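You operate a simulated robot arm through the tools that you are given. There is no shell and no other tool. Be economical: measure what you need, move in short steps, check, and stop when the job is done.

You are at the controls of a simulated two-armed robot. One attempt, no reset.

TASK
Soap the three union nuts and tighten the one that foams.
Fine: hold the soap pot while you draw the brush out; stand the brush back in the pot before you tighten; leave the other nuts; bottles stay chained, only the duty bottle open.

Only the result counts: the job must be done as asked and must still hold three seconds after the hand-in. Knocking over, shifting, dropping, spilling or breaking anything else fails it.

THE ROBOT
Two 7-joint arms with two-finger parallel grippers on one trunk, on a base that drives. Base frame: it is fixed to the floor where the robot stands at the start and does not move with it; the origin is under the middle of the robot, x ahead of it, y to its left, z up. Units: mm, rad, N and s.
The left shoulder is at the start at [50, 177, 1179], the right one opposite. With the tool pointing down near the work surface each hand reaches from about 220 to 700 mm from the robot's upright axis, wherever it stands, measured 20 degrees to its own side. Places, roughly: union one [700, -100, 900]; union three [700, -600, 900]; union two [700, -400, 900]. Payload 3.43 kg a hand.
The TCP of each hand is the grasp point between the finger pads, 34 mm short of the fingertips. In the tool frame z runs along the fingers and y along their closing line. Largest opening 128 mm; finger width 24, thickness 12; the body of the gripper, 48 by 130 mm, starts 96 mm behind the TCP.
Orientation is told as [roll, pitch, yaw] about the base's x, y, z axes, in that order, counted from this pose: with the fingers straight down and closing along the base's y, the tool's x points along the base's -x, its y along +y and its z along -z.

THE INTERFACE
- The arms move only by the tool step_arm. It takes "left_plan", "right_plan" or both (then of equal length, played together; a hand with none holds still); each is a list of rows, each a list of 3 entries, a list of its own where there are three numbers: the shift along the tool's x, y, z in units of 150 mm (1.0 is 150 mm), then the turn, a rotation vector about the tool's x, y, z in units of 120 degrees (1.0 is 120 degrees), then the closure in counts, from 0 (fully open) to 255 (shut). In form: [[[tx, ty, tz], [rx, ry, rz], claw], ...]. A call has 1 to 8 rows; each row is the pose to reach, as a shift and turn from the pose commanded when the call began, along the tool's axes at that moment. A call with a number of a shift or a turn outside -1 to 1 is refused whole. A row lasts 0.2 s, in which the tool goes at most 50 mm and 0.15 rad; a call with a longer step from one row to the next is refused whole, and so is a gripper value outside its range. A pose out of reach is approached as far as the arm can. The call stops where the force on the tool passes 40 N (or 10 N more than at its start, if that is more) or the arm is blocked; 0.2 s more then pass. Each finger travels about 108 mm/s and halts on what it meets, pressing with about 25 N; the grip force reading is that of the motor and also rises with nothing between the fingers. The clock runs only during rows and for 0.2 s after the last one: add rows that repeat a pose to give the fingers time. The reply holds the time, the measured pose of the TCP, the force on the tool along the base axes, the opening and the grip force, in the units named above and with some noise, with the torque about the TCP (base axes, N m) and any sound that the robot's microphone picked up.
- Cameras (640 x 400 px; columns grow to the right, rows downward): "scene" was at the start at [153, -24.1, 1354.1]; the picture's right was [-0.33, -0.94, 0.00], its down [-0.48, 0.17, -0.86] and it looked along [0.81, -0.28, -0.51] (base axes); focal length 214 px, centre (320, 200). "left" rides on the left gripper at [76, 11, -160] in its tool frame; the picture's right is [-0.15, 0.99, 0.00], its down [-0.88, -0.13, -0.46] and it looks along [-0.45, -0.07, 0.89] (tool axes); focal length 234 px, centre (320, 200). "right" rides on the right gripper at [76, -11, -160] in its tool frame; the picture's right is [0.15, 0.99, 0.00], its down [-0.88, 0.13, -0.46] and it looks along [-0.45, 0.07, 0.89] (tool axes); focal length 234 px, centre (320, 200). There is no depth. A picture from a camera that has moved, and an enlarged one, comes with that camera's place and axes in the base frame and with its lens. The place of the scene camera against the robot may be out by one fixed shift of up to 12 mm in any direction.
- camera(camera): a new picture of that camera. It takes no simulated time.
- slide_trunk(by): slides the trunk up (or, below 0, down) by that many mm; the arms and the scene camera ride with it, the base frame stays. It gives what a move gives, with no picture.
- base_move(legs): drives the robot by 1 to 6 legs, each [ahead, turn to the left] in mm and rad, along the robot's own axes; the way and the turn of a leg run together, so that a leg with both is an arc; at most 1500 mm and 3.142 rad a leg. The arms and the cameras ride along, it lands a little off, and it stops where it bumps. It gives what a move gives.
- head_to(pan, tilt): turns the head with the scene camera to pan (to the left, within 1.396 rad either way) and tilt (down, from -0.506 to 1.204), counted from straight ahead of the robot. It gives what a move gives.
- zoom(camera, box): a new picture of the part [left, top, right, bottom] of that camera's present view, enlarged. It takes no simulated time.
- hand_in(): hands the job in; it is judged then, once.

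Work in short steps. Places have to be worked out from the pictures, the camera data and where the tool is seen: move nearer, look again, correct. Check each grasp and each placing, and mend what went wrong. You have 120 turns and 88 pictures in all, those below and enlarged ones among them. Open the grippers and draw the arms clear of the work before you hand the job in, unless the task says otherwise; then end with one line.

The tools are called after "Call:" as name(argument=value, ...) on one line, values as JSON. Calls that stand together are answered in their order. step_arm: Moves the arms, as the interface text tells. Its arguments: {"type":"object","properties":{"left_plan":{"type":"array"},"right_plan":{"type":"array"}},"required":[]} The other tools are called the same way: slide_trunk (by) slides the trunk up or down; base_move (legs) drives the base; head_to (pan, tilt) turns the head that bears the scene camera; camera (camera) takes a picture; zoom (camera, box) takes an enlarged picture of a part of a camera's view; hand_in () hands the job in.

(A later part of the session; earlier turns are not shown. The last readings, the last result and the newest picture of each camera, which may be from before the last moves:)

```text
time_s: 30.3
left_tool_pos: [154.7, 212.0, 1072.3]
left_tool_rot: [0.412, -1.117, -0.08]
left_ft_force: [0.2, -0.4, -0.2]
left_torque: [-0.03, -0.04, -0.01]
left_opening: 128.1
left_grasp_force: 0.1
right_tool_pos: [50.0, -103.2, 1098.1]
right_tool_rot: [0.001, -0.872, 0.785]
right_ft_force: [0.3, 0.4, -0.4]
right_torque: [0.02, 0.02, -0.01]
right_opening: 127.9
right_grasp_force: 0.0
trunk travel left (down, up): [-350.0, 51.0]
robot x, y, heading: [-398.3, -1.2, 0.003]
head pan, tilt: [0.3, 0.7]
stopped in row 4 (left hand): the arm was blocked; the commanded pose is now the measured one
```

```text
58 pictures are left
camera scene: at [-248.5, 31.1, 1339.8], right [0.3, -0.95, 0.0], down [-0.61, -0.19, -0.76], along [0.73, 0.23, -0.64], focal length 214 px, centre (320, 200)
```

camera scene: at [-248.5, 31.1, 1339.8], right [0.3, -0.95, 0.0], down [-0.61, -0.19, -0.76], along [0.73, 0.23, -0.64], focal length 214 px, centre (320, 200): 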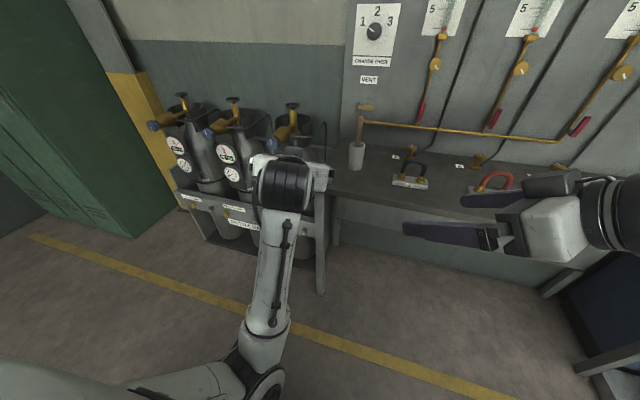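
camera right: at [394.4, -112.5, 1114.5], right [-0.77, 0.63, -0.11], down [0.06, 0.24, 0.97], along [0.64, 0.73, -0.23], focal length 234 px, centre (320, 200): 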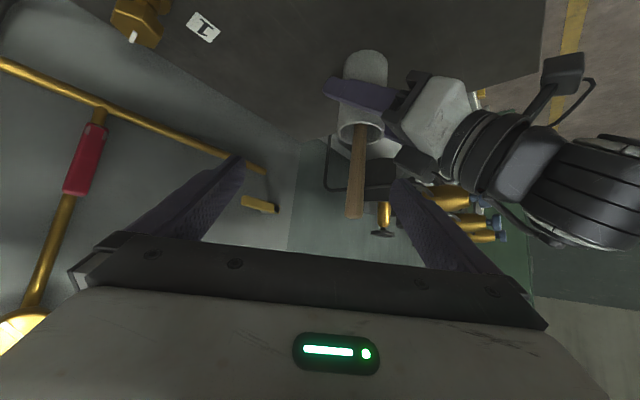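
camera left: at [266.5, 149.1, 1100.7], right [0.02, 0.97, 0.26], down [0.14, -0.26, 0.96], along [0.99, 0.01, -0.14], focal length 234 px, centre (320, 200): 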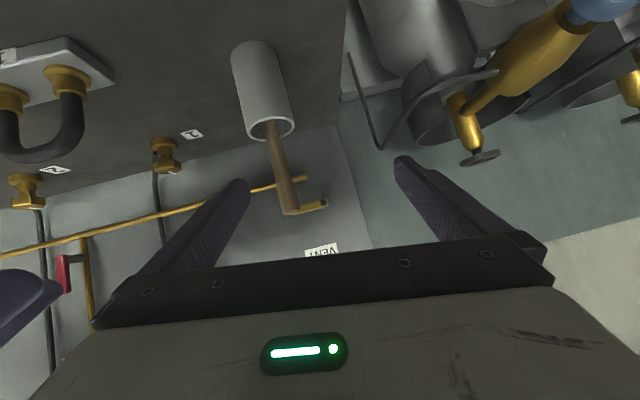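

Pose freed somewhat. I translate back toward the pre-grasp position in the robot frame (about [430,118,991]).

Call:
step_arm(left_plan=[[[0.16, -0.09, -0.14], [0, 0, 0], 0], [[0.33, -0.18, -0.28], [0, 0, 0], 0], [[0.49, -0.27, -0.42], [0, 0, 0], 0], [[0.66, -0.36, -0.56], [0, 0, 0], 0], [[0.82, -0.45, -0.707], [0, 0, 0], 0]])

```text
time_s: 30.9
left_tool_pos: [134.2, 196.4, 1146.9]
left_tool_rot: [0.691, -1.326, -0.317]
left_ft_force: [-0.1, -0.3, 0.6]
left_torque: [0.01, 0.0, -0.01]
left_opening: 127.9
left_grasp_force: 0.0
right_tool_pos: [50.2, -103.6, 1099.5]
right_tool_rot: [0.002, -0.874, 0.784]
right_ft_force: [0.5, 0.1, 0.2]
right_torque: [0.0, -0.01, -0.02]
right_opening: 128.0
right_grasp_force: 0.1
trunk travel left (down, up): [-350.0, 51.0]
robot x, y, heading: [-399.7, -1.5, 0.007]
head pan, tilt: [0.3, 0.7]
stopped in row 2 (left hand): the arm was blocked; the commanded pose is now the measured one
```

The elbow is hanging low in front of the torso. I yaw the fingers to the right so the wrist and elbow swing out to the left – the pose I want for the pot anyway.

Call:
step_arm(left_plan=[[[0, 0, 0], [0.068, -0.011, 0.013], 0], [[0, 0, 0], [0.135, -0.021, 0.026], 0], [[0, 0, 0], [0.203, -0.032, 0.039], 0], [[0, 0, 0], [0.271, -0.043, 0.052], 0], [[0, 0, 0], [0.339, -0.054, 0.066], 0], [[0, 0, 0], [0.407, -0.064, 0.079], 0], [[0, 0, 0], [0.474, -0.075, 0.092], 0], [[0, 0, 0], [0.542, -0.086, 0.105], 0]])

Call:
camera(camera="scene")

```text
time_s: 32.7
left_tool_pos: [133.6, 195.5, 1147.5]
left_tool_rot: [0.682, -1.326, -1.481]
left_ft_force: [0.0, -0.8, -0.2]
left_torque: [-0.02, 0.01, -0.01]
left_opening: 127.9
left_grasp_force: 0.0
right_tool_pos: [49.4, -101.5, 1098.3]
right_tool_rot: [-0.001, -0.873, 0.785]
right_ft_force: [-0.7, 0.0, -0.1]
right_torque: [0.0, 0.02, -0.01]
right_opening: 127.8
right_grasp_force: 0.1
trunk travel left (down, up): [-350.0, 51.0]
robot x, y, heading: [-399.1, -1.0, -0.002]
head pan, tilt: [0.3, 0.7]
```

```text
57 pictures are left
camera scene: at [-248.5, 31.2, 1339.8], right [0.3, -0.95, 0.0], down [-0.62, -0.19, -0.76], along [0.73, 0.23, -0.64], focal length 214 px, centre (320, 200)
```

scene: 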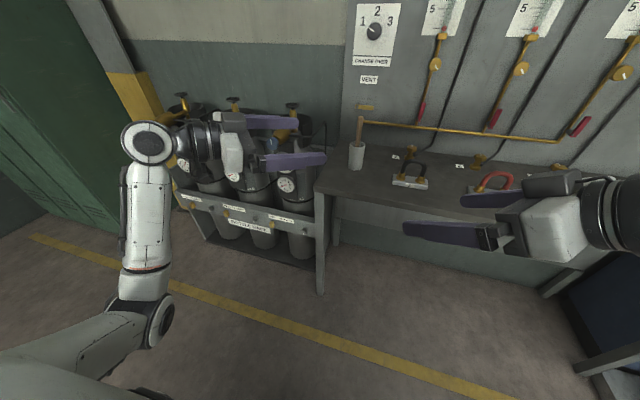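

Excellent, the arm followed freely. Now I set the left tool to pitch −0.96 / yaw −45° with level closing line.

Call:
step_arm(left_plan=[[[0, 0, 0], [0.005, 0.05, -0.018], 0], [[0, 0, 0], [0.01, 0.1, -0.036], 0], [[0, 0, 0], [0.015, 0.15, -0.054], 0], [[0, 0, 0], [0.02, 0.199, -0.072], 0]])

Call:
base_move(legs=[[0, -1.33], [214, 0], [0, 1.68]])

Call:
head_to(pan=0.0, tilt=0.6)

Call:
camera(camera="scene")

```text
time_s: 33.7
left_tool_pos: [133.8, 194.9, 1146.7]
left_tool_rot: [-0.005, -0.961, -0.79]
left_ft_force: [-0.5, -0.5, -0.3]
left_torque: [0.03, 0.01, -0.01]
left_opening: 127.9
left_grasp_force: 0.1
right_tool_pos: [49.3, -103.9, 1099.0]
right_tool_rot: [0.0, -0.874, 0.785]
right_ft_force: [0.0, 0.2, 0.1]
right_torque: [0.02, -0.02, 0.05]
right_opening: 128.0
right_grasp_force: 0.0
trunk travel left (down, up): [-350.0, 51.0]
robot x, y, heading: [-399.1, -1.9, 0.001]
head pan, tilt: [0.3, 0.7]
```

```text
time_s: 42.6
left_tool_pos: [95.6, 153.8, 1147.6]
left_tool_rot: [-0.001, -0.962, -0.449]
left_ft_force: [-0.4, -0.7, -0.1]
left_torque: [0.02, 0.01, -0.01]
left_opening: 127.9
left_grasp_force: 0.1
right_tool_pos: [116.2, -155.9, 1099.5]
right_tool_rot: [0.001, -0.875, 1.127]
right_ft_force: [0.4, -0.1, 0.1]
right_torque: [0.01, -0.04, -0.01]
right_opening: 127.9
right_grasp_force: 0.0
trunk travel left (down, up): [-350.0, 51.0]
robot x, y, heading: [-341.1, -211.8, 0.344]
head pan, tilt: [0.3, 0.7]
```

```text
time_s: 43.4
left_tool_pos: [94.8, 153.4, 1146.5]
left_tool_rot: [-0.002, -0.963, -0.447]
left_ft_force: [0.0, 1.0, 0.1]
left_torque: [0.01, -0.03, 0.01]
left_opening: 127.9
left_grasp_force: 0.1
right_tool_pos: [114.9, -155.8, 1098.6]
right_tool_rot: [0.003, -0.873, 1.128]
right_ft_force: [0.2, 0.3, 0.4]
right_torque: [-0.03, 0.04, -0.02]
right_opening: 127.9
right_grasp_force: 0.1
trunk travel left (down, up): [-350.0, 51.0]
robot x, y, heading: [-346.4, -208.0, 0.346]
head pan, tilt: [0.0, 0.6]
```

```text
56 pictures are left
camera scene: at [-193.1, -149.7, 1348.4], right [0.34, -0.94, 0.0], down [-0.53, -0.19, -0.82], along [0.78, 0.28, -0.57], focal length 214 px, centre (320, 200)
```

scene: 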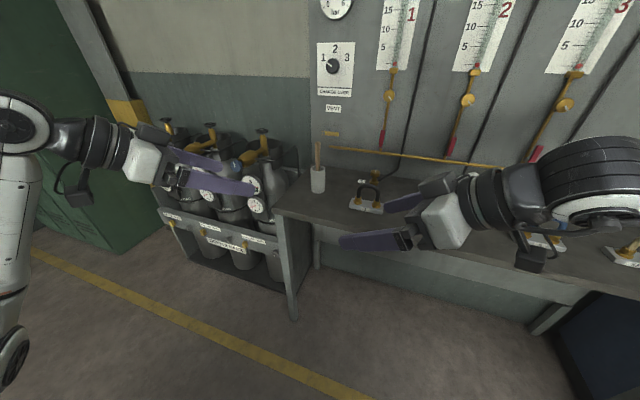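

Both arms are now nicely symmetric with the pot dead ahead. I drive ahead to about 550 mm from the pot and check.

Call:
base_move(legs=[[390, 0]])

Call:
camera(camera="scene")

Call:
camera(camera="left")

```text
time_s: 45.8
left_tool_pos: [462.0, 287.5, 1146.3]
left_tool_rot: [-0.002, -0.961, -0.447]
left_ft_force: [1.0, -0.5, -0.9]
left_torque: [0.01, 0.0, -0.03]
left_opening: 127.9
left_grasp_force: 0.2
right_tool_pos: [483.6, -21.6, 1098.9]
right_tool_rot: [0.002, -0.872, 1.129]
right_ft_force: [-0.5, -0.4, 0.5]
right_torque: [0.02, 0.02, 0.0]
right_opening: 128.3
right_grasp_force: 0.0
trunk travel left (down, up): [-350.0, 51.0]
robot x, y, heading: [31.2, -72.7, 0.351]
head pan, tilt: [0.0, 0.6]
```

```text
55 pictures are left
camera scene: at [175.1, -16.6, 1348.3], right [0.34, -0.94, 0.0], down [-0.53, -0.19, -0.82], along [0.78, 0.28, -0.57], focal length 214 px, centre (320, 200)
```

scene: 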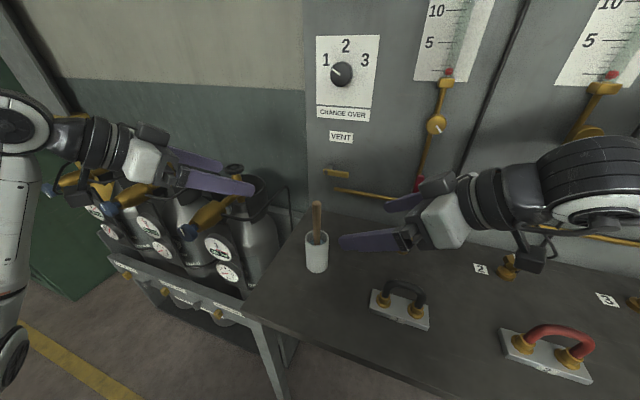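

```text
54 pictures are left
camera left: at [310.1, 372.2, 1176.0], right [0.5, 0.86, 0.12], down [0.06, -0.17, 0.98], along [0.86, -0.49, -0.14], focal length 234 px, centre (320, 200)
```

left: 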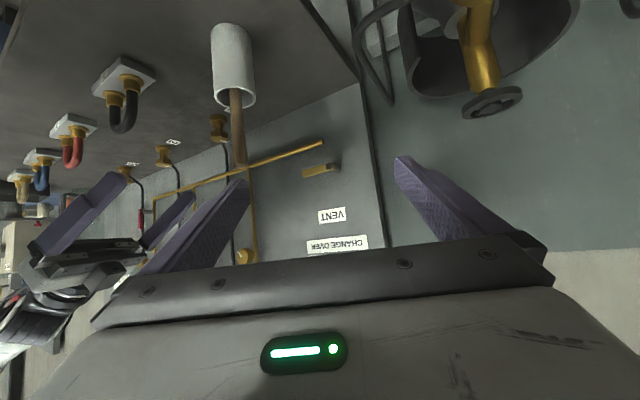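

Pot centre ≈[543,119]. I bring the left hand down to its pre-grasp at about [440,169,995].

Call:
step_arm(left_plan=[[[0.14, -0.155, 0.15], [0, 0, 0], 0], [[0.28, -0.31, 0.3], [0, 0, 0], 0], [[0.42, -0.464, 0.45], [0, 0, 0], 0], [[0.565, -0.62, 0.6], [0, 0, 0], 0], [[0.706, -0.773, 0.747], [0, 0, 0], 0]])

Call:
camera(camera="left")

```text
time_s: 47.0
left_tool_pos: [438.8, 168.6, 994.9]
left_tool_rot: [-0.001, -0.965, -0.446]
left_ft_force: [0.1, 0.1, 0.1]
left_torque: [-0.01, -0.02, 0.0]
left_opening: 128.0
left_grasp_force: 0.0
right_tool_pos: [483.3, -21.0, 1099.4]
right_tool_rot: [0.002, -0.876, 1.129]
right_ft_force: [0.2, 0.1, -0.6]
right_torque: [0.02, -0.02, -0.02]
right_opening: 127.8
right_grasp_force: 0.0
trunk travel left (down, up): [-350.0, 51.0]
robot x, y, heading: [27.5, -76.8, 0.344]
head pan, tilt: [0.0, 0.6]
```

```text
53 pictures are left
camera left: at [287.1, 253.6, 1024.6], right [0.5, 0.86, 0.12], down [0.06, -0.17, 0.98], along [0.86, -0.49, -0.14], focal length 234 px, centre (320, 200)
```

left: 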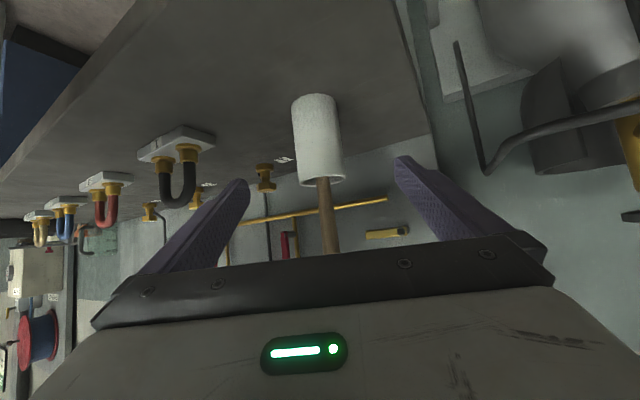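

The pot lies straight on the tool axis. I slide in around it, keeping the fingers open.

Call:
step_arm(left_plan=[[[0, -0.01, 0.235], [0, 0, 0], 0], [[-0.01, -0.018, 0.47], [0, 0, 0], 0], [[-0.013, -0.018, 0.705], [0, 0, 0], 0], [[-0.013, -0.018, 0.94], [0, 0, 0], 60], [[-0.013, -0.018, 0.94], [0, 0, 0], 105], [[-0.013, -0.018, 0.94], [0, 0, 0], 105]])

Call:
camera(camera="left")

```text
time_s: 48.4
left_tool_pos: [544.5, 116.3, 917.5]
left_tool_rot: [-0.002, -0.963, -0.446]
left_ft_force: [-0.4, 0.3, -0.3]
left_torque: [-0.03, 0.0, -0.01]
left_opening: 75.5
left_grasp_force: 0.1
right_tool_pos: [484.6, -21.2, 1098.6]
right_tool_rot: [0.002, -0.874, 1.129]
right_ft_force: [0.4, -0.8, 0.7]
right_torque: [0.01, 0.0, 0.01]
right_opening: 128.1
right_grasp_force: 0.0
trunk travel left (down, up): [-350.0, 51.0]
robot x, y, heading: [29.4, -76.5, 0.345]
head pan, tilt: [0.0, 0.6]
```

```text
52 pictures are left
camera left: at [393.0, 200.9, 947.0], right [0.5, 0.86, 0.12], down [0.06, -0.17, 0.98], along [0.86, -0.49, -0.14], focal length 234 px, centre (320, 200)
```

left: 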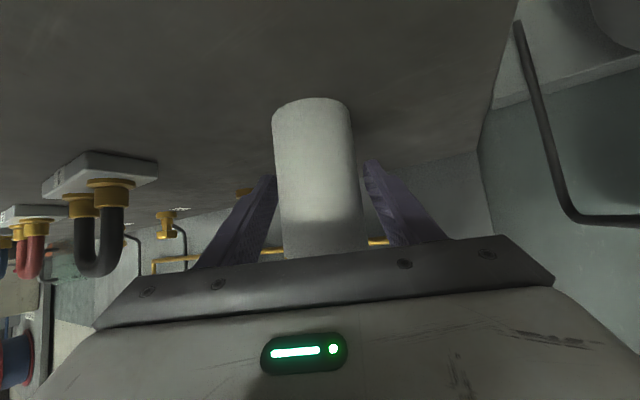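

The pot is ~2 mm off toward the lower-y finger; I correct and close.

Call:
step_arm(left_plan=[[[0, -0.014, 0], [0, 0, 0], 105], [[0, -0.014, 0], [0, 0, 0], 130], [[0, -0.014, 0], [0, 0, 0], 150], [[0, -0.014, 0], [0, 0, 0], 170], [[0, -0.014, 0], [0, 0, 0], 170]])

Call:
camera(camera="right")

Call:
camera(camera="scene")

```text
time_s: 49.6
left_tool_pos: [543.1, 115.8, 917.1]
left_tool_rot: [-0.004, -0.962, -0.446]
left_ft_force: [0.0, 0.7, 0.2]
left_torque: [0.11, -0.04, 0.0]
left_opening: 55.5
left_grasp_force: 25.1
right_tool_pos: [482.8, -22.4, 1099.6]
right_tool_rot: [0.002, -0.874, 1.128]
right_ft_force: [1.4, -0.6, -0.8]
right_torque: [-0.01, -0.01, 0.0]
right_opening: 128.1
right_grasp_force: 0.0
trunk travel left (down, up): [-350.0, 51.0]
robot x, y, heading: [27.1, -78.8, 0.345]
head pan, tilt: [0.0, 0.6]
```

```text
51 pictures are left
camera right: at [420.8, -181.0, 1144.5], right [-0.94, 0.34, -0.11], down [-0.03, 0.25, 0.97], along [0.35, 0.91, -0.23], focal length 234 px, centre (320, 200)
```

right: 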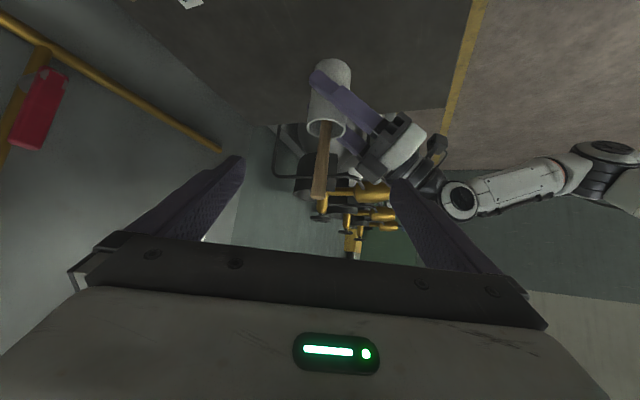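

```text
50 pictures are left
camera scene: at [174.6, -16.7, 1348.4], right [0.34, -0.94, 0.0], down [-0.53, -0.19, -0.83], along [0.78, 0.28, -0.56], focal length 214 px, centre (320, 200)
```

scene: 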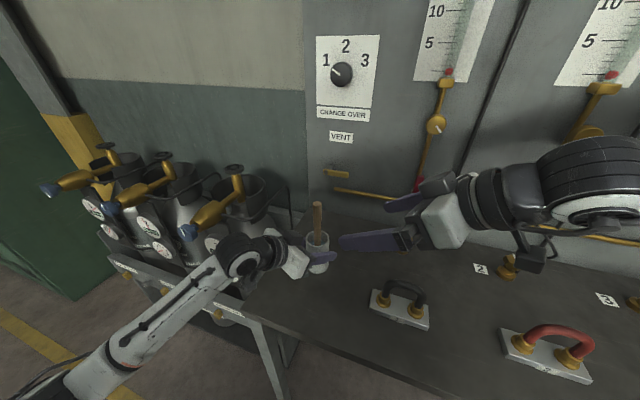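

Left grips the pot (25 N). The handle tip shows at about [538,119,1062]; I align the right tool laterally and advance most of the way.

Call:
step_arm(right_plan=[[[-0.17, 0.03, 0.1], [0, 0, 0], 0], [[-0.348, 0.066, 0.2], [0, 0, 0], 0], [[-0.348, 0.066, 0.42], [0, 0, 0], 0], [[-0.348, 0.066, 0.62], [0, 0, 0], 0]])

Call:
camera(camera="right")

```text
time_s: 50.6
left_tool_pos: [543.4, 114.7, 916.8]
left_tool_rot: [-0.003, -0.965, -0.447]
left_ft_force: [0.5, 0.3, -0.6]
left_torque: [0.02, 0.07, -0.02]
left_opening: 55.6
left_grasp_force: 25.0
right_tool_pos: [518.0, 78.6, 1079.9]
right_tool_rot: [0.001, -0.874, 1.128]
right_ft_force: [0.3, -0.4, 0.7]
right_torque: [0.01, -0.05, -0.03]
right_opening: 128.0
right_grasp_force: 0.0
trunk travel left (down, up): [-350.0, 51.0]
robot x, y, heading: [30.1, -75.7, 0.346]
head pan, tilt: [0.0, 0.6]
```

```text
49 pictures are left
camera right: at [456.1, -81.4, 1124.1], right [-0.93, 0.34, -0.11], down [-0.03, 0.25, 0.97], along [0.35, 0.91, -0.23], focal length 234 px, centre (320, 200)
```

right: 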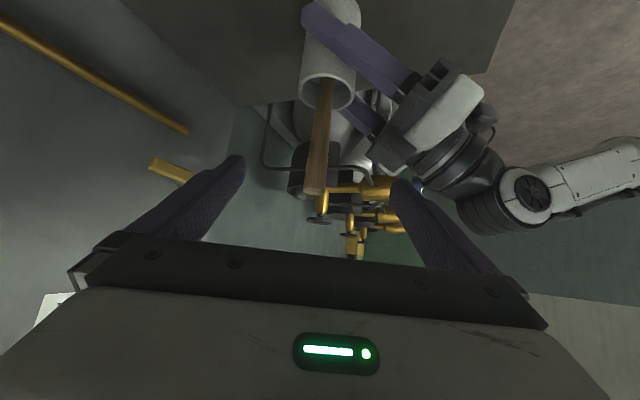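

Aligned. I advance the final ~59 mm and close the right fingers on the handle.

Call:
step_arm(right_plan=[[[0.01, -0.01, 0.2], [0, 0, 0], 0], [[0.017, -0.017, 0.395], [0, 0, 0], 0], [[0.017, -0.017, 0.395], [0, 0, 0], 80], [[0.017, -0.017, 0.395], [0, 0, 0], 150], [[0.017, -0.017, 0.395], [0, 0, 0], 190], [[0.017, -0.017, 0.395], [0, 0, 0], 230], [[0.017, -0.017, 0.395], [0, 0, 0], 240], [[0.017, -0.017, 0.395], [0, 0, 0], 240]])

Call:
camera(camera="right")

```text
time_s: 52.4
left_tool_pos: [543.1, 113.4, 916.6]
left_tool_rot: [-0.002, -0.963, -0.446]
left_ft_force: [-0.5, -0.3, 0.1]
left_torque: [0.01, 0.0, 0.0]
left_opening: 55.1
left_grasp_force: 24.6
right_tool_pos: [538.7, 105.3, 1041.5]
right_tool_rot: [0.001, -0.874, 1.129]
right_ft_force: [0.8, 0.6, 0.1]
right_torque: [0.04, 0.02, 0.0]
right_opening: 17.5
right_grasp_force: 25.4
right hand out of reach, approached as far as the arm can: row 2, 3, 4, 5, 6, 7, 8
trunk travel left (down, up): [-350.0, 51.0]
robot x, y, heading: [31.7, -75.5, 0.346]
head pan, tilt: [0.0, 0.6]
```

```text
48 pictures are left
camera right: at [476.1, -53.9, 1087.9], right [-0.94, 0.34, -0.11], down [-0.03, 0.25, 0.97], along [0.35, 0.91, -0.22], focal length 234 px, centre (320, 200)
```

right: 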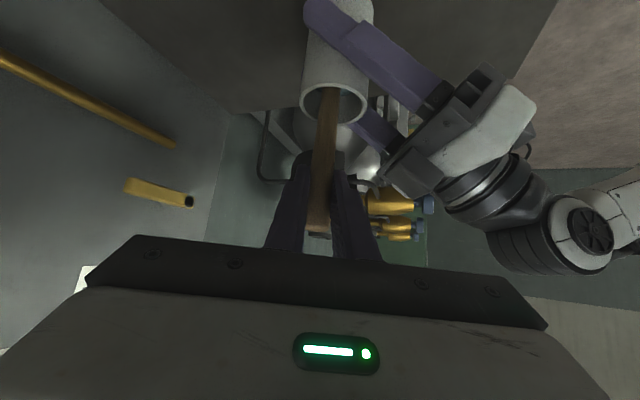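

The handle is gripped (17.5 mm, 25 N). I draw it straight up 45 mm first and check reach.

Call:
step_arm(right_plan=[[[-0.077, 0, -0.064], [0, 0, 0], 240], [[-0.153, 0, -0.129], [0, 0, 0], 240], [[-0.23, 0, -0.193], [0, 0, 0], 240]])

```text
time_s: 53.2
left_tool_pos: [542.3, 114.0, 916.6]
left_tool_rot: [-0.002, -0.962, -0.445]
left_ft_force: [-0.3, 0.9, -0.3]
left_torque: [-0.03, 0.0, -0.01]
left_opening: 55.2
left_grasp_force: 25.1
right_tool_pos: [539.4, 104.8, 1086.9]
right_tool_rot: [0.001, -0.872, 1.131]
right_ft_force: [-0.4, -0.7, -0.7]
right_torque: [-0.01, 0.0, 0.01]
right_opening: 17.4
right_grasp_force: 25.2
trunk travel left (down, up): [-350.0, 51.0]
robot x, y, heading: [26.9, -77.3, 0.347]
head pan, tilt: [0.0, 0.6]
```

Clean vertical draw with no force. I continue up another 70 mm.

Call:
step_arm(right_plan=[[[-0.077, 0, -0.064], [0, 0, 0], 240], [[-0.153, 0, -0.129], [0, 0, 0], 240], [[-0.23, 0, -0.193], [0, 0, 0], 240], [[-0.306, 0, -0.257], [0, 0, 0], 240], [[-0.357, 0, -0.3], [0, 0, 0], 240]])

Call:
camera(camera="scene")

Call:
camera(camera="right")

```text
time_s: 54.4
left_tool_pos: [544.0, 115.6, 916.8]
left_tool_rot: [-0.002, -0.961, -0.446]
left_ft_force: [0.3, -0.5, -0.2]
left_torque: [-0.01, 0.01, 0.0]
left_opening: 55.1
left_grasp_force: 24.7
right_tool_pos: [537.2, 104.7, 1158.5]
right_tool_rot: [0.0, -0.875, 1.132]
right_ft_force: [0.6, 0.4, -1.0]
right_torque: [0.03, -0.02, 0.05]
right_opening: 17.2
right_grasp_force: 24.8
trunk travel left (down, up): [-350.0, 51.0]
robot x, y, heading: [27.0, -72.0, 0.344]
head pan, tilt: [0.0, 0.6]
```

```text
47 pictures are left
camera scene: at [174.7, -16.7, 1348.4], right [0.34, -0.94, 0.0], down [-0.53, -0.19, -0.83], along [0.78, 0.28, -0.56], focal length 214 px, centre (320, 200)
```

scene: 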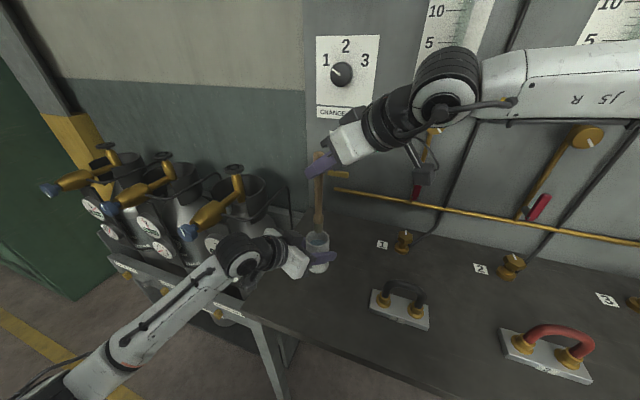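

```text
46 pictures are left
camera right: at [475.3, -54.1, 1203.8], right [-0.94, 0.34, -0.11], down [-0.03, 0.25, 0.97], along [0.35, 0.91, -0.23], focal length 234 px, centre (320, 200)
```

right: 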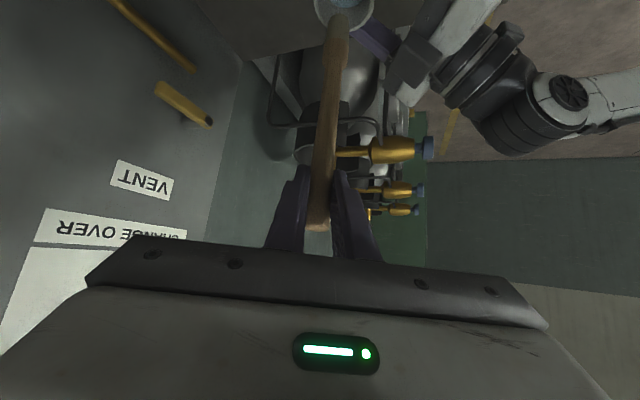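

I zoom at the brush end to see whether it has cleared the rim.

Call:
zoom(camera="scene", box=[260, 130, 380, 290])

```text
2.50 times, centred on (320, 210) of scene
camera zoom: at [174.7, -16.7, 1348.4], right [0.34, -0.94, 0.0], down [-0.53, -0.19, -0.83], along [0.78, 0.28, -0.56], focal length 536 px, centre (320, 175)
```

zoom: 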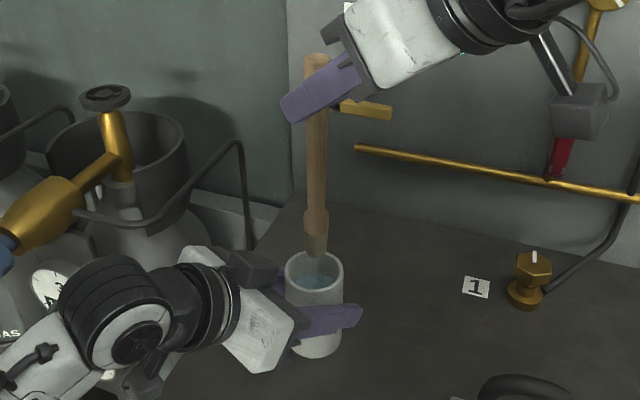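

The bristles end is just about at the rim. I raise another 35 mm to be clear.

Call:
step_arm(right_plan=[[[-0.09, 0, -0.075], [0, 0, 0], 240], [[-0.179, 0, -0.15], [0, 0, 0], 240]])

Call:
zoom(camera="scene", box=[260, 110, 380, 270])

```text
time_s: 55.0
left_tool_pos: [542.8, 114.7, 917.3]
left_tool_rot: [-0.002, -0.961, -0.445]
left_ft_force: [0.2, -0.1, -0.2]
left_torque: [-0.01, -0.02, -0.01]
left_opening: 55.2
left_grasp_force: 25.0
right_tool_pos: [536.9, 105.6, 1192.9]
right_tool_rot: [0.002, -0.872, 1.128]
right_ft_force: [0.3, -0.1, -1.1]
right_torque: [0.01, 0.02, -0.03]
right_opening: 17.1
right_grasp_force: 24.7
trunk travel left (down, up): [-350.0, 51.0]
robot x, y, heading: [24.5, -74.1, 0.347]
head pan, tilt: [0.0, 0.6]
```

```text
2.50 times, centred on (320, 190) of scene
camera zoom: at [174.7, -16.7, 1348.4], right [0.34, -0.94, 0.0], down [-0.53, -0.19, -0.83], along [0.78, 0.28, -0.56], focal length 536 px, centre (320, 225)
```

zoom: 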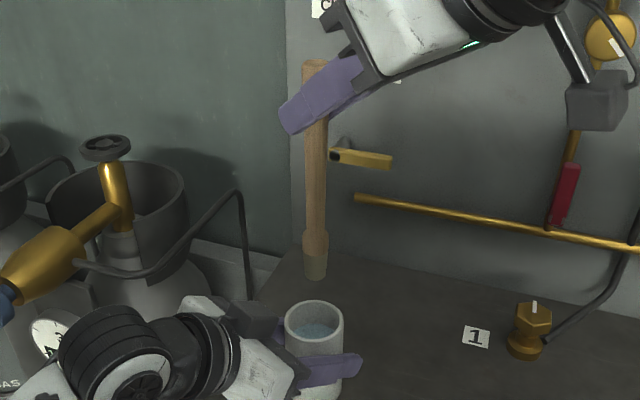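

The brush is out and clear. Now I open the left hand and retreat it along its axis, leaving the pot standing.

Call:
step_arm(left_plan=[[[0, 0, 0], [0, 0, 0], 120], [[0, 0, 0], [0, 0, 0], 80], [[0, 0, 0], [0, 0, 0], 30], [[0, 0, 0], [0, 0, 0], 0], [[0, 0, -0.235], [0, 0, 0], 0], [[0, 0, -0.47], [0, 0, 0], 0], [[0, 0, -0.705], [0, 0, 0], 0], [[0, 0, -0.94], [0, 0, 0], 0]])

Call:
step_arm(left_plan=[[[-0.14, 0.155, -0.15], [0, 0, 0], 0], [[-0.28, 0.31, -0.3], [0, 0, 0], 0], [[-0.42, 0.464, -0.45], [0, 0, 0], 0], [[-0.565, 0.62, -0.6], [0, 0, 0], 0], [[-0.706, 0.773, -0.747], [0, 0, 0], 0]])

Call:
camera(camera="scene")

```text
time_s: 56.8
left_tool_pos: [437.9, 163.4, 997.1]
left_tool_rot: [-0.002, -0.962, -0.447]
left_ft_force: [-1.1, 0.5, -0.1]
left_torque: [-0.05, 0.01, 0.02]
left_opening: 128.0
left_grasp_force: 0.1
right_tool_pos: [538.2, 106.0, 1192.8]
right_tool_rot: [0.0, -0.874, 1.13]
right_ft_force: [0.4, -0.8, 0.2]
right_torque: [-0.01, 0.03, 0.0]
right_opening: 17.3
right_grasp_force: 24.8
trunk travel left (down, up): [-350.0, 51.0]
robot x, y, heading: [29.6, -77.3, 0.349]
head pan, tilt: [0.0, 0.6]
```

```text
time_s: 58.0
left_tool_pos: [458.3, 282.1, 1147.8]
left_tool_rot: [-0.002, -0.962, -0.445]
left_ft_force: [0.1, 0.7, -0.3]
left_torque: [0.0, -0.02, 0.01]
left_opening: 127.9
left_grasp_force: 0.1
right_tool_pos: [538.3, 106.1, 1192.8]
right_tool_rot: [0.003, -0.875, 1.129]
right_ft_force: [-0.4, -0.3, 0.6]
right_torque: [0.01, 0.02, 0.0]
right_opening: 17.5
right_grasp_force: 25.2
trunk travel left (down, up): [-350.0, 51.0]
robot x, y, heading: [28.2, -74.5, 0.344]
head pan, tilt: [0.0, 0.6]
```

```text
43 pictures are left
camera scene: at [174.6, -16.7, 1348.4], right [0.34, -0.94, 0.0], down [-0.53, -0.19, -0.83], along [0.78, 0.28, -0.56], focal length 214 px, centre (320, 200)
```

scene: 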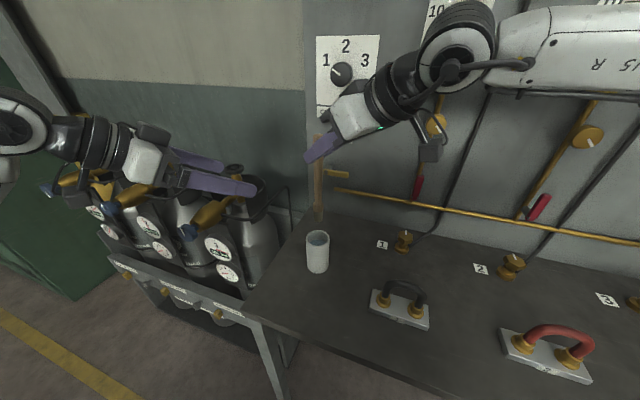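

Pot stands alone undisturbed. I carry the brush away to the right, toward [566,-93], yawing the tool to point forward.

Call:
step_arm(right_plan=[[[0.09, -0.092, -0.107], [0.0356, 0, 0.03], 240], [[0.18, -0.184, -0.214], [0.071, 0, 0.06], 240], [[0.27, -0.277, -0.321], [0.107, 0, 0.09], 240], [[0.36, -0.369, -0.428], [0.142, 0, 0.12], 240], [[0.45, -0.461, -0.535], [0.178, 0, 0.15], 240], [[0.54, -0.553, -0.643], [0.214, 0, 0.18], 240], [[0.63, -0.646, -0.75], [0.249, 0, 0.21], 240], [[0.72, -0.738, -0.857], [0.285, 0, 0.2395], 240]])

Call:
camera(camera="scene")

Call:
camera(camera="right")

```text
time_s: 59.8
left_tool_pos: [458.6, 280.6, 1148.6]
left_tool_rot: [-0.001, -0.962, -0.448]
left_ft_force: [-0.2, -0.5, 0.1]
left_torque: [0.01, -0.03, -0.01]
left_opening: 127.9
left_grasp_force: 0.0
right_tool_pos: [567.9, -94.8, 1190.8]
right_tool_rot: [0.005, -0.873, 0.348]
right_ft_force: [0.2, -0.1, 0.3]
right_torque: [0.01, 0.04, -0.01]
right_opening: 17.2
right_grasp_force: 25.4
trunk travel left (down, up): [-350.0, 51.0]
robot x, y, heading: [27.2, -79.2, 0.344]
head pan, tilt: [0.0, 0.6]
```

```text
42 pictures are left
camera scene: at [174.5, -16.9, 1348.5], right [0.34, -0.94, 0.0], down [-0.53, -0.19, -0.83], along [0.78, 0.28, -0.56], focal length 214 px, centre (320, 200)
```

scene: 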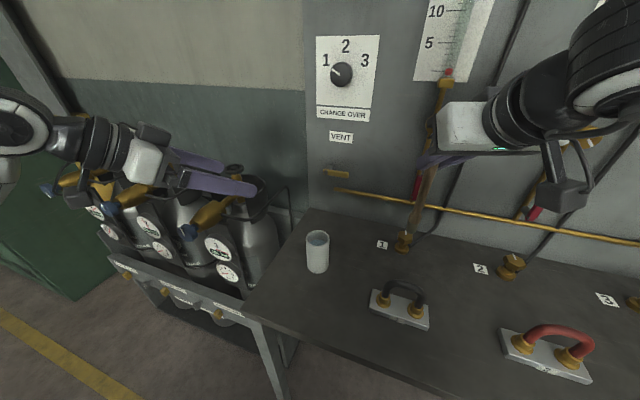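

```text
41 pictures are left
camera right: at [410.8, -163.1, 1236.3], right [-0.43, 0.9, -0.11], down [0.16, 0.19, 0.97], along [0.89, 0.4, -0.23], focal length 234 px, centre (320, 200)
```

right: 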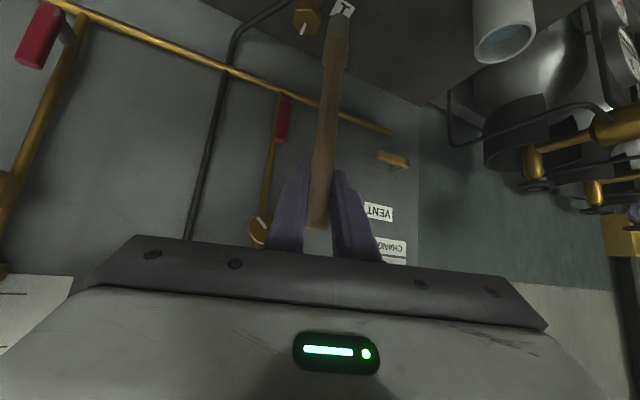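

Brush hangs vertically at about [578,-88], bristles z≈1008; union 1 is seen at ≈[675,-97]. I move forward/down above the nut.

Call:
step_arm(right_plan=[[[-0.034, -0.086, 0.214], [0, 0, 0], 240], [[-0.069, -0.173, 0.428], [0, 0, 0], 240], [[-0.103, -0.259, 0.642], [0, 0, 0], 240]])

Call:
camera(camera="right")

Call:
zoom(camera="scene", box=[340, 150, 500, 290])

```text
time_s: 60.6
left_tool_pos: [460.2, 280.4, 1147.0]
left_tool_rot: [-0.002, -0.961, -0.447]
left_ft_force: [-0.9, -0.5, 0.6]
left_torque: [-0.01, 0.01, -0.03]
left_opening: 128.3
left_grasp_force: 0.1
right_tool_pos: [660.9, -103.7, 1141.1]
right_tool_rot: [0.004, -0.871, 0.348]
right_ft_force: [-0.3, 0.6, -0.4]
right_torque: [-0.01, -0.01, 0.04]
right_opening: 17.4
right_grasp_force: 25.7
trunk travel left (down, up): [-350.0, 51.0]
robot x, y, heading: [27.6, -74.9, 0.349]
head pan, tilt: [0.0, 0.6]
```

```text
40 pictures are left
camera right: at [503.6, -171.1, 1186.2], right [-0.43, 0.9, -0.11], down [0.16, 0.2, 0.97], along [0.89, 0.4, -0.23], focal length 234 px, centre (320, 200)
```

right: 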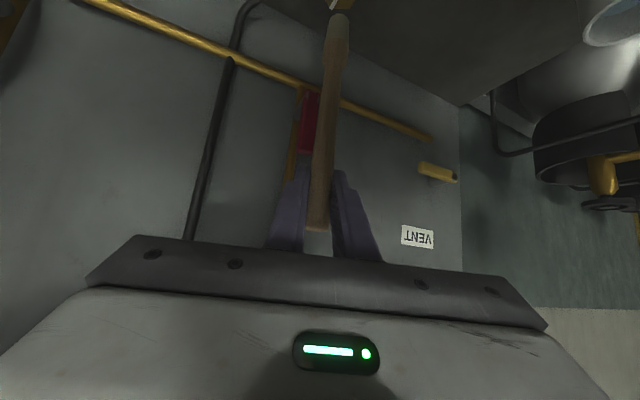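

```text
2.86 times, centred on (420, 220) of scene
camera zoom: at [175.5, -16.8, 1348.3], right [0.34, -0.94, 0.0], down [-0.53, -0.19, -0.82], along [0.78, 0.28, -0.57], focal length 613 px, centre (34, 143)
```

zoom: 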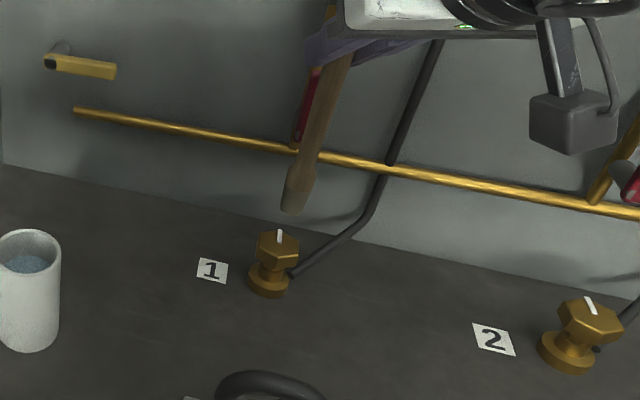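

By projection the bristles are right over nut 1 (top z≈912). I lower vertically ~44 mm and watch the force.

Call:
step_arm(right_plan=[[[0.1, 0, 0.084], [0, 0, 0], 240], [[0.179, 0, 0.15], [0, 0, 0], 240], [[0.225, 0, 0.189], [0, 0, 0], 240]])

Call:
zoom(camera="scene", box=[340, 150, 500, 290])

```text
time_s: 61.4
left_tool_pos: [459.4, 282.0, 1149.5]
left_tool_rot: [-0.002, -0.962, -0.448]
left_ft_force: [0.7, 0.1, -0.3]
left_torque: [0.0, 0.03, 0.0]
left_opening: 127.8
left_grasp_force: 0.0
right_tool_pos: [658.2, -101.3, 1098.3]
right_tool_rot: [0.004, -0.873, 0.35]
right_ft_force: [1.0, 0.3, -0.2]
right_torque: [0.06, -0.01, 0.01]
right_opening: 17.3
right_grasp_force: 25.1
trunk travel left (down, up): [-350.0, 51.0]
robot x, y, heading: [28.6, -78.9, 0.349]
head pan, tilt: [0.0, 0.6]
```

```text
2.86 times, centred on (420, 220) of scene
camera zoom: at [174.8, -16.8, 1348.4], right [0.34, -0.94, 0.0], down [-0.53, -0.19, -0.82], along [0.78, 0.28, -0.57], focal length 613 px, centre (34, 143)
```

zoom: 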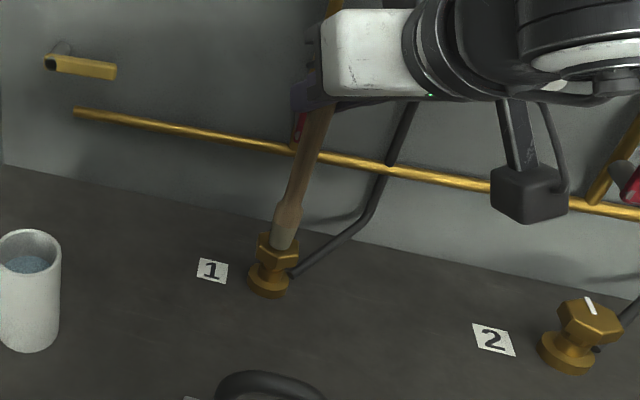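

Bristles appear at the nut top. I lower a few mm more, dab slightly side to side, and watch force.

Call:
step_arm(right_plan=[[[0.02, 0, 0.017], [0, 0, 0], 240], [[0.036, 0, 0.03], [0, 0, 0], 240], [[0.036, 0.04, 0.03], [0, 0, 0], 240], [[0.036, -0.04, 0.03], [0, 0, 0], 240], [[0.036, 0, 0.03], [0, 0, 0], 240], [[0.036, 0, 0.03], [0, 0, 0], 240]])

Call:
zoom(camera="scene", box=[370, 190, 450, 260])

```text
time_s: 62.8
left_tool_pos: [458.4, 281.2, 1147.7]
left_tool_rot: [-0.001, -0.961, -0.447]
left_ft_force: [-0.3, 0.0, 0.3]
left_torque: [-0.06, -0.01, 0.0]
left_opening: 127.9
left_grasp_force: 0.1
right_tool_pos: [659.8, -101.2, 1091.2]
right_tool_rot: [0.003, -0.872, 0.349]
right_ft_force: [0.4, -0.3, 0.6]
right_torque: [-0.04, 0.0, 0.02]
right_opening: 17.4
right_grasp_force: 24.7
trunk travel left (down, up): [-350.0, 51.0]
robot x, y, heading: [27.4, -77.3, 0.346]
head pan, tilt: [0.0, 0.6]
```

```text
5.71 times, centred on (410, 225) of scene
camera zoom: at [174.6, -16.9, 1348.4], right [0.34, -0.94, 0.0], down [-0.53, -0.19, -0.83], along [0.78, 0.28, -0.56], focal length 1226 px, centre (-194, 57)
```

zoom: 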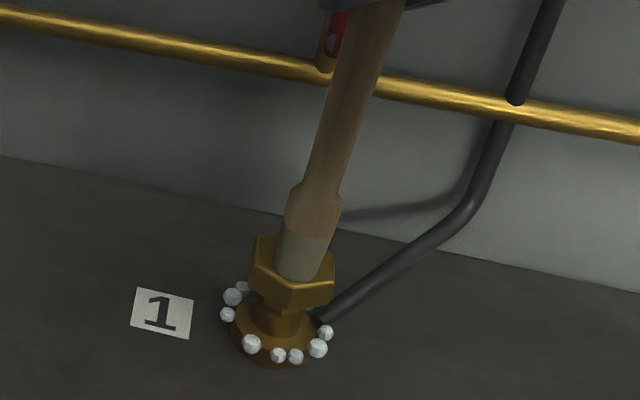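

White bubbles appear around union 1 – it foams. I lift the brush and look at it clear.

Call:
step_arm(right_plan=[[[-0.15, 0, -0.126], [0, 0, 0], 240], [[-0.3, 0, -0.252], [0, 0, 0], 240], [[-0.4, 0, -0.336], [0, 0, 0], 240]])

Call:
zoom(camera="scene", box=[370, 190, 450, 260])

```text
time_s: 63.6
left_tool_pos: [457.4, 281.2, 1147.2]
left_tool_rot: [-0.002, -0.962, -0.447]
left_ft_force: [-0.1, 0.4, -0.1]
left_torque: [-0.06, 0.0, 0.0]
left_opening: 128.0
left_grasp_force: 0.0
right_tool_pos: [659.5, -102.1, 1172.0]
right_tool_rot: [0.003, -0.871, 0.351]
right_ft_force: [0.2, -0.1, -1.3]
right_torque: [-0.02, 0.0, -0.02]
right_opening: 17.1
right_grasp_force: 25.2
trunk travel left (down, up): [-350.0, 51.0]
robot x, y, heading: [25.9, -74.0, 0.35]
head pan, tilt: [0.0, 0.6]
```

```text
5.71 times, centred on (410, 225) of scene
camera zoom: at [174.4, -16.7, 1348.4], right [0.34, -0.94, 0.0], down [-0.53, -0.19, -0.83], along [0.78, 0.28, -0.56], focal length 1226 px, centre (-194, 57)
```

zoom: 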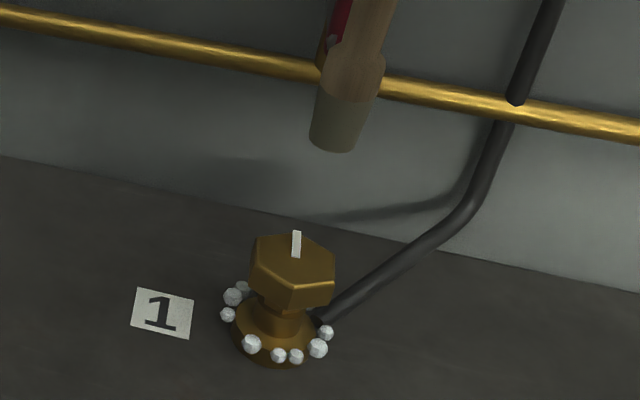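

Union 1 foams (nut mark points to the panel). I still must soap 2 and 3: I back off, square up and drive in so union 2 lies at the same reach.

Call:
base_move(legs=[[-300, 0], [0, -0.347], [320, 0]])

Call:
camera(camera="scene")

Call:
camera(camera="right")

```text
time_s: 68.5
left_tool_pos: [597.5, 8.2, 1147.8]
left_tool_rot: [-0.001, -0.962, -0.798]
left_ft_force: [-0.3, 0.7, 0.1]
left_torque: [0.02, -0.01, 0.03]
left_opening: 127.9
left_grasp_force: 0.0
right_tool_pos: [653.8, -418.7, 1171.4]
right_tool_rot: [0.002, -0.873, -0.003]
right_ft_force: [-0.2, -0.3, 0.2]
right_torque: [0.01, 0.0, 0.0]
right_opening: 17.2
right_grasp_force: 25.1
trunk travel left (down, up): [-350.0, 51.0]
robot x, y, heading: [72.4, -180.4, -0.003]
head pan, tilt: [0.0, 0.6]
```

```text
35 pictures are left
camera scene: at [226.1, -172.4, 1348.3], right [0.0, -1.0, 0.0], down [-0.57, 0.0, -0.82], along [0.82, 0.0, -0.57], focal length 214 px, centre (320, 200)
```

scene: 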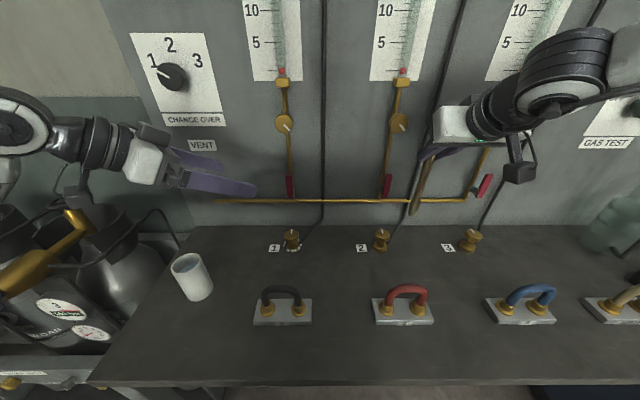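

```text
34 pictures are left
camera right: at [482.8, -428.7, 1216.1], right [-0.09, 0.99, -0.11], down [0.22, 0.13, 0.97], along [0.97, 0.07, -0.23], focal length 234 px, centre (320, 200)
```

right: 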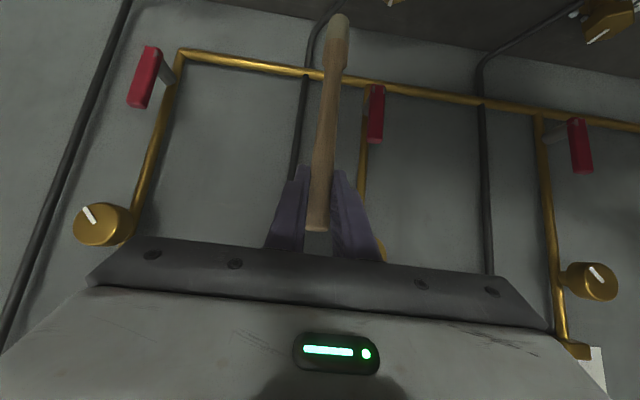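

Nuts 2 and 3 come out near [670,-356] and [670,-616]. I shift the brush 60 mm left above nut 2 and check by zoom.

Call:
step_arm(right_plan=[[[0.08, 0.2, 0.086], [0, 0, 0], 240], [[0.159, 0.397, 0.173], [0, 0, 0], 240]])

Call:
zoom(camera="scene", box=[320, 160, 440, 260])

```text
time_s: 69.0
left_tool_pos: [596.1, 10.1, 1148.1]
left_tool_rot: [-0.001, -0.962, -0.799]
left_ft_force: [-0.7, 0.2, -0.6]
left_torque: [0.01, -0.01, 0.0]
left_opening: 128.2
left_grasp_force: 0.1
right_tool_pos: [656.1, -356.0, 1136.6]
right_tool_rot: [0.004, -0.874, -0.005]
right_ft_force: [0.6, 0.1, 0.2]
right_torque: [0.03, -0.01, 0.0]
right_opening: 17.4
right_grasp_force: 24.6
trunk travel left (down, up): [-350.0, 51.0]
robot x, y, heading: [69.5, -178.3, -0.005]
head pan, tilt: [0.0, 0.6]
```

```text
4.00 times, centred on (380, 210) of scene
camera zoom: at [225.9, -172.3, 1348.4], right [0.0, -1.0, 0.0], down [-0.57, 0.0, -0.82], along [0.82, 0.0, -0.57], focal length 858 px, centre (80, 160)
```

zoom: 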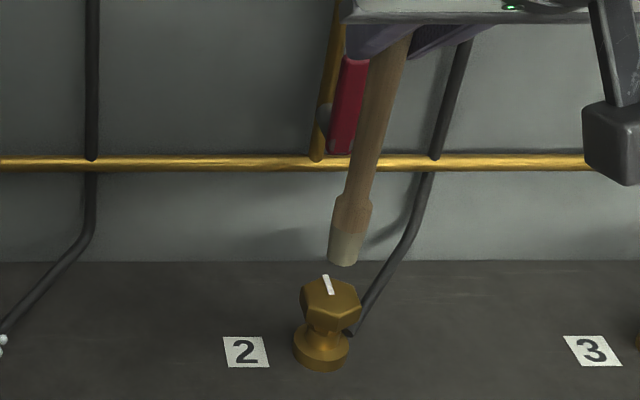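

Nut 2's centre is ~10 mm beyond the bristles. I move down with a 9 mm forward shift and dab.

Call:
step_arm(right_plan=[[[0, -0.007, 0.1], [0, 0, 0], 240], [[0.1, -0.007, 0.165], [0, 0, 0], 240], [[0.194, -0.007, 0.241], [0, 0, 0], 240], [[0.194, 0.03, 0.241], [0, 0, 0], 240], [[0.194, -0.04, 0.241], [0, 0, 0], 240], [[0.194, -0.007, 0.241], [0, 0, 0], 240], [[0.194, -0.007, 0.241], [0, 0, 0], 240]])

Call:
zoom(camera="scene", box=[320, 160, 440, 260])

```text
time_s: 70.7
left_tool_pos: [597.5, 9.1, 1147.7]
left_tool_rot: [-0.001, -0.961, -0.8]
left_ft_force: [-1.1, -0.9, -0.1]
left_torque: [-0.01, -0.04, -0.03]
left_opening: 128.2
left_grasp_force: 0.1
right_tool_pos: [668.3, -359.9, 1091.9]
right_tool_rot: [0.005, -0.875, -0.004]
right_ft_force: [0.1, -1.4, 2.9]
right_torque: [-0.17, 0.03, -0.01]
right_opening: 17.3
right_grasp_force: 24.4
trunk travel left (down, up): [-350.0, 51.0]
robot x, y, heading: [72.4, -177.0, -0.002]
head pan, tilt: [0.0, 0.6]
```

```text
4.00 times, centred on (380, 210) of scene
camera zoom: at [225.2, -172.5, 1348.5], right [0.0, -1.0, 0.0], down [-0.56, 0.0, -0.83], along [0.83, 0.0, -0.56], focal length 858 px, centre (80, 160)
```

zoom: 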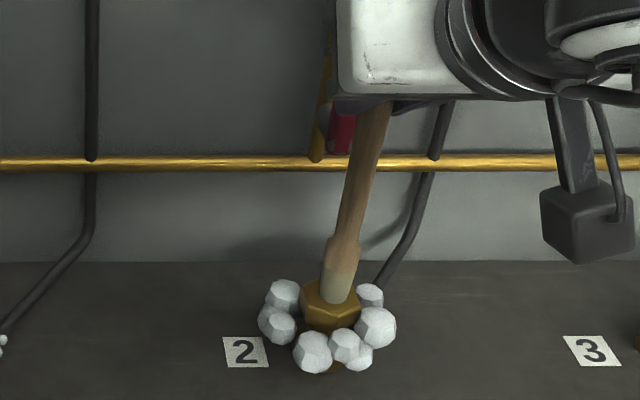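

Union 2 foams strongly with big bubbles – union 1's small beads were mere soap. I lift, then go on to union 3 for completeness, shifting the robot to the right.

Call:
step_arm(right_plan=[[[-0.15, 0, -0.126], [0, 0, 0], 240], [[-0.3, 0, -0.252], [0, 0, 0], 240], [[-0.4, 0, -0.336], [0, 0, 0], 240]])

Call:
base_move(legs=[[-300, 0], [0, -0.7], [400, 0], [0, 0.7]])

Call:
camera(camera="scene")

```text
time_s: 71.5
left_tool_pos: [596.3, 9.1, 1149.0]
left_tool_rot: [-0.001, -0.964, -0.8]
left_ft_force: [0.6, -0.4, -0.2]
left_torque: [-0.01, 0.02, 0.01]
left_opening: 128.0
left_grasp_force: 0.1
right_tool_pos: [667.4, -359.1, 1169.9]
right_tool_rot: [0.002, -0.873, -0.002]
right_ft_force: [0.3, 1.0, -0.3]
right_torque: [0.04, -0.02, -0.01]
right_opening: 17.3
right_grasp_force: 24.9
trunk travel left (down, up): [-350.0, 51.0]
robot x, y, heading: [67.6, -179.1, -0.011]
head pan, tilt: [0.0, 0.6]
```

```text
time_s: 79.3
left_tool_pos: [602.4, -257.5, 1148.3]
left_tool_rot: [-0.001, -0.963, -0.81]
left_ft_force: [-0.2, 0.6, -0.4]
left_torque: [-0.02, 0.03, -0.02]
left_opening: 127.9
left_grasp_force: 0.1
right_tool_pos: [668.4, -627.5, 1169.9]
right_tool_rot: [0.002, -0.872, -0.015]
right_ft_force: [0.1, -0.6, -0.2]
right_torque: [0.0, -0.01, -0.04]
right_opening: 17.2
right_grasp_force: 24.8
trunk travel left (down, up): [-350.0, 51.0]
robot x, y, heading: [72.1, -438.1, -0.016]
head pan, tilt: [0.0, 0.6]
```

```text
31 pictures are left
camera scene: at [229.1, -434.7, 1348.4], right [-0.02, -1.0, 0.0], down [-0.56, 0.01, -0.83], along [0.82, -0.01, -0.56], focal length 214 px, centre (320, 200)
```

scene: 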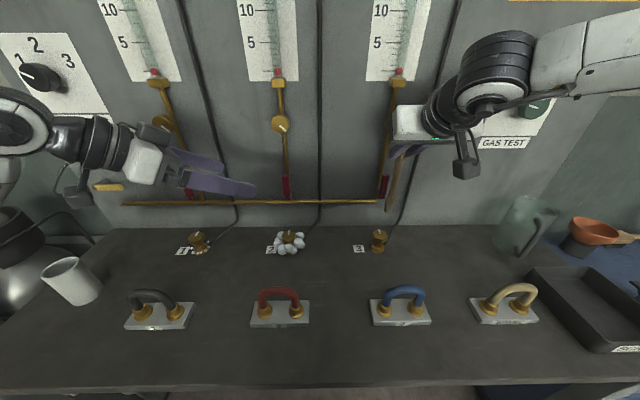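

Union 3 lies almost exactly under the brush. I lower with a 4 mm left shift and dab.

Call:
step_arm(right_plan=[[[0.13, 0.028, 0.11], [0, 0, 0], 240], [[0.26, 0.028, 0.22], [0, 0, 0], 240], [[0.35, 0.028, 0.295], [0, 0, 0], 240], [[0.4, 0.028, 0.337], [0, 0, 0], 240], [[0.4, 0.065, 0.337], [0, 0, 0], 240], [[0.4, -0.01, 0.337], [0, 0, 0], 240], [[0.4, 0.028, 0.337], [0, 0, 0], 240]])

Call:
zoom(camera="scene", box=[260, 160, 440, 272])

```text
time_s: 80.9
left_tool_pos: [604.1, -256.6, 1148.5]
left_tool_rot: [-0.002, -0.964, -0.809]
left_ft_force: [0.0, 0.0, 0.2]
left_torque: [0.04, 0.01, 0.0]
left_opening: 127.8
left_grasp_force: 0.0
right_tool_pos: [668.5, -623.1, 1091.8]
right_tool_rot: [0.004, -0.872, -0.014]
right_ft_force: [0.2, 0.2, -0.3]
right_torque: [0.01, 0.01, -0.03]
right_opening: 17.4
right_grasp_force: 24.7
trunk travel left (down, up): [-350.0, 51.0]
robot x, y, heading: [70.7, -439.8, -0.013]
head pan, tilt: [0.0, 0.6]
```

```text
3.56 times, centred on (350, 216) of scene
camera zoom: at [229.2, -434.7, 1348.4], right [-0.02, -1.0, 0.0], down [-0.56, 0.01, -0.82], along [0.82, -0.01, -0.57], focal length 763 px, centre (213, 143)
```

zoom: 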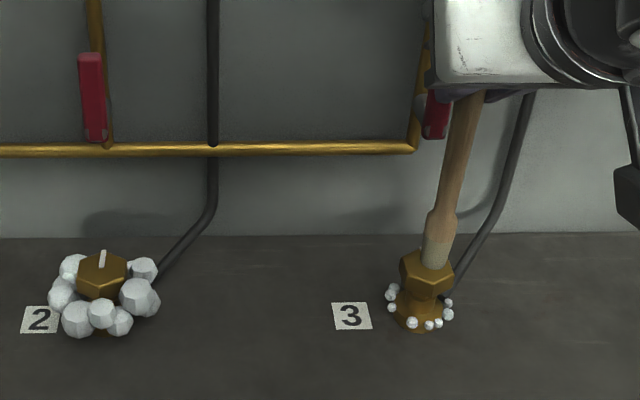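

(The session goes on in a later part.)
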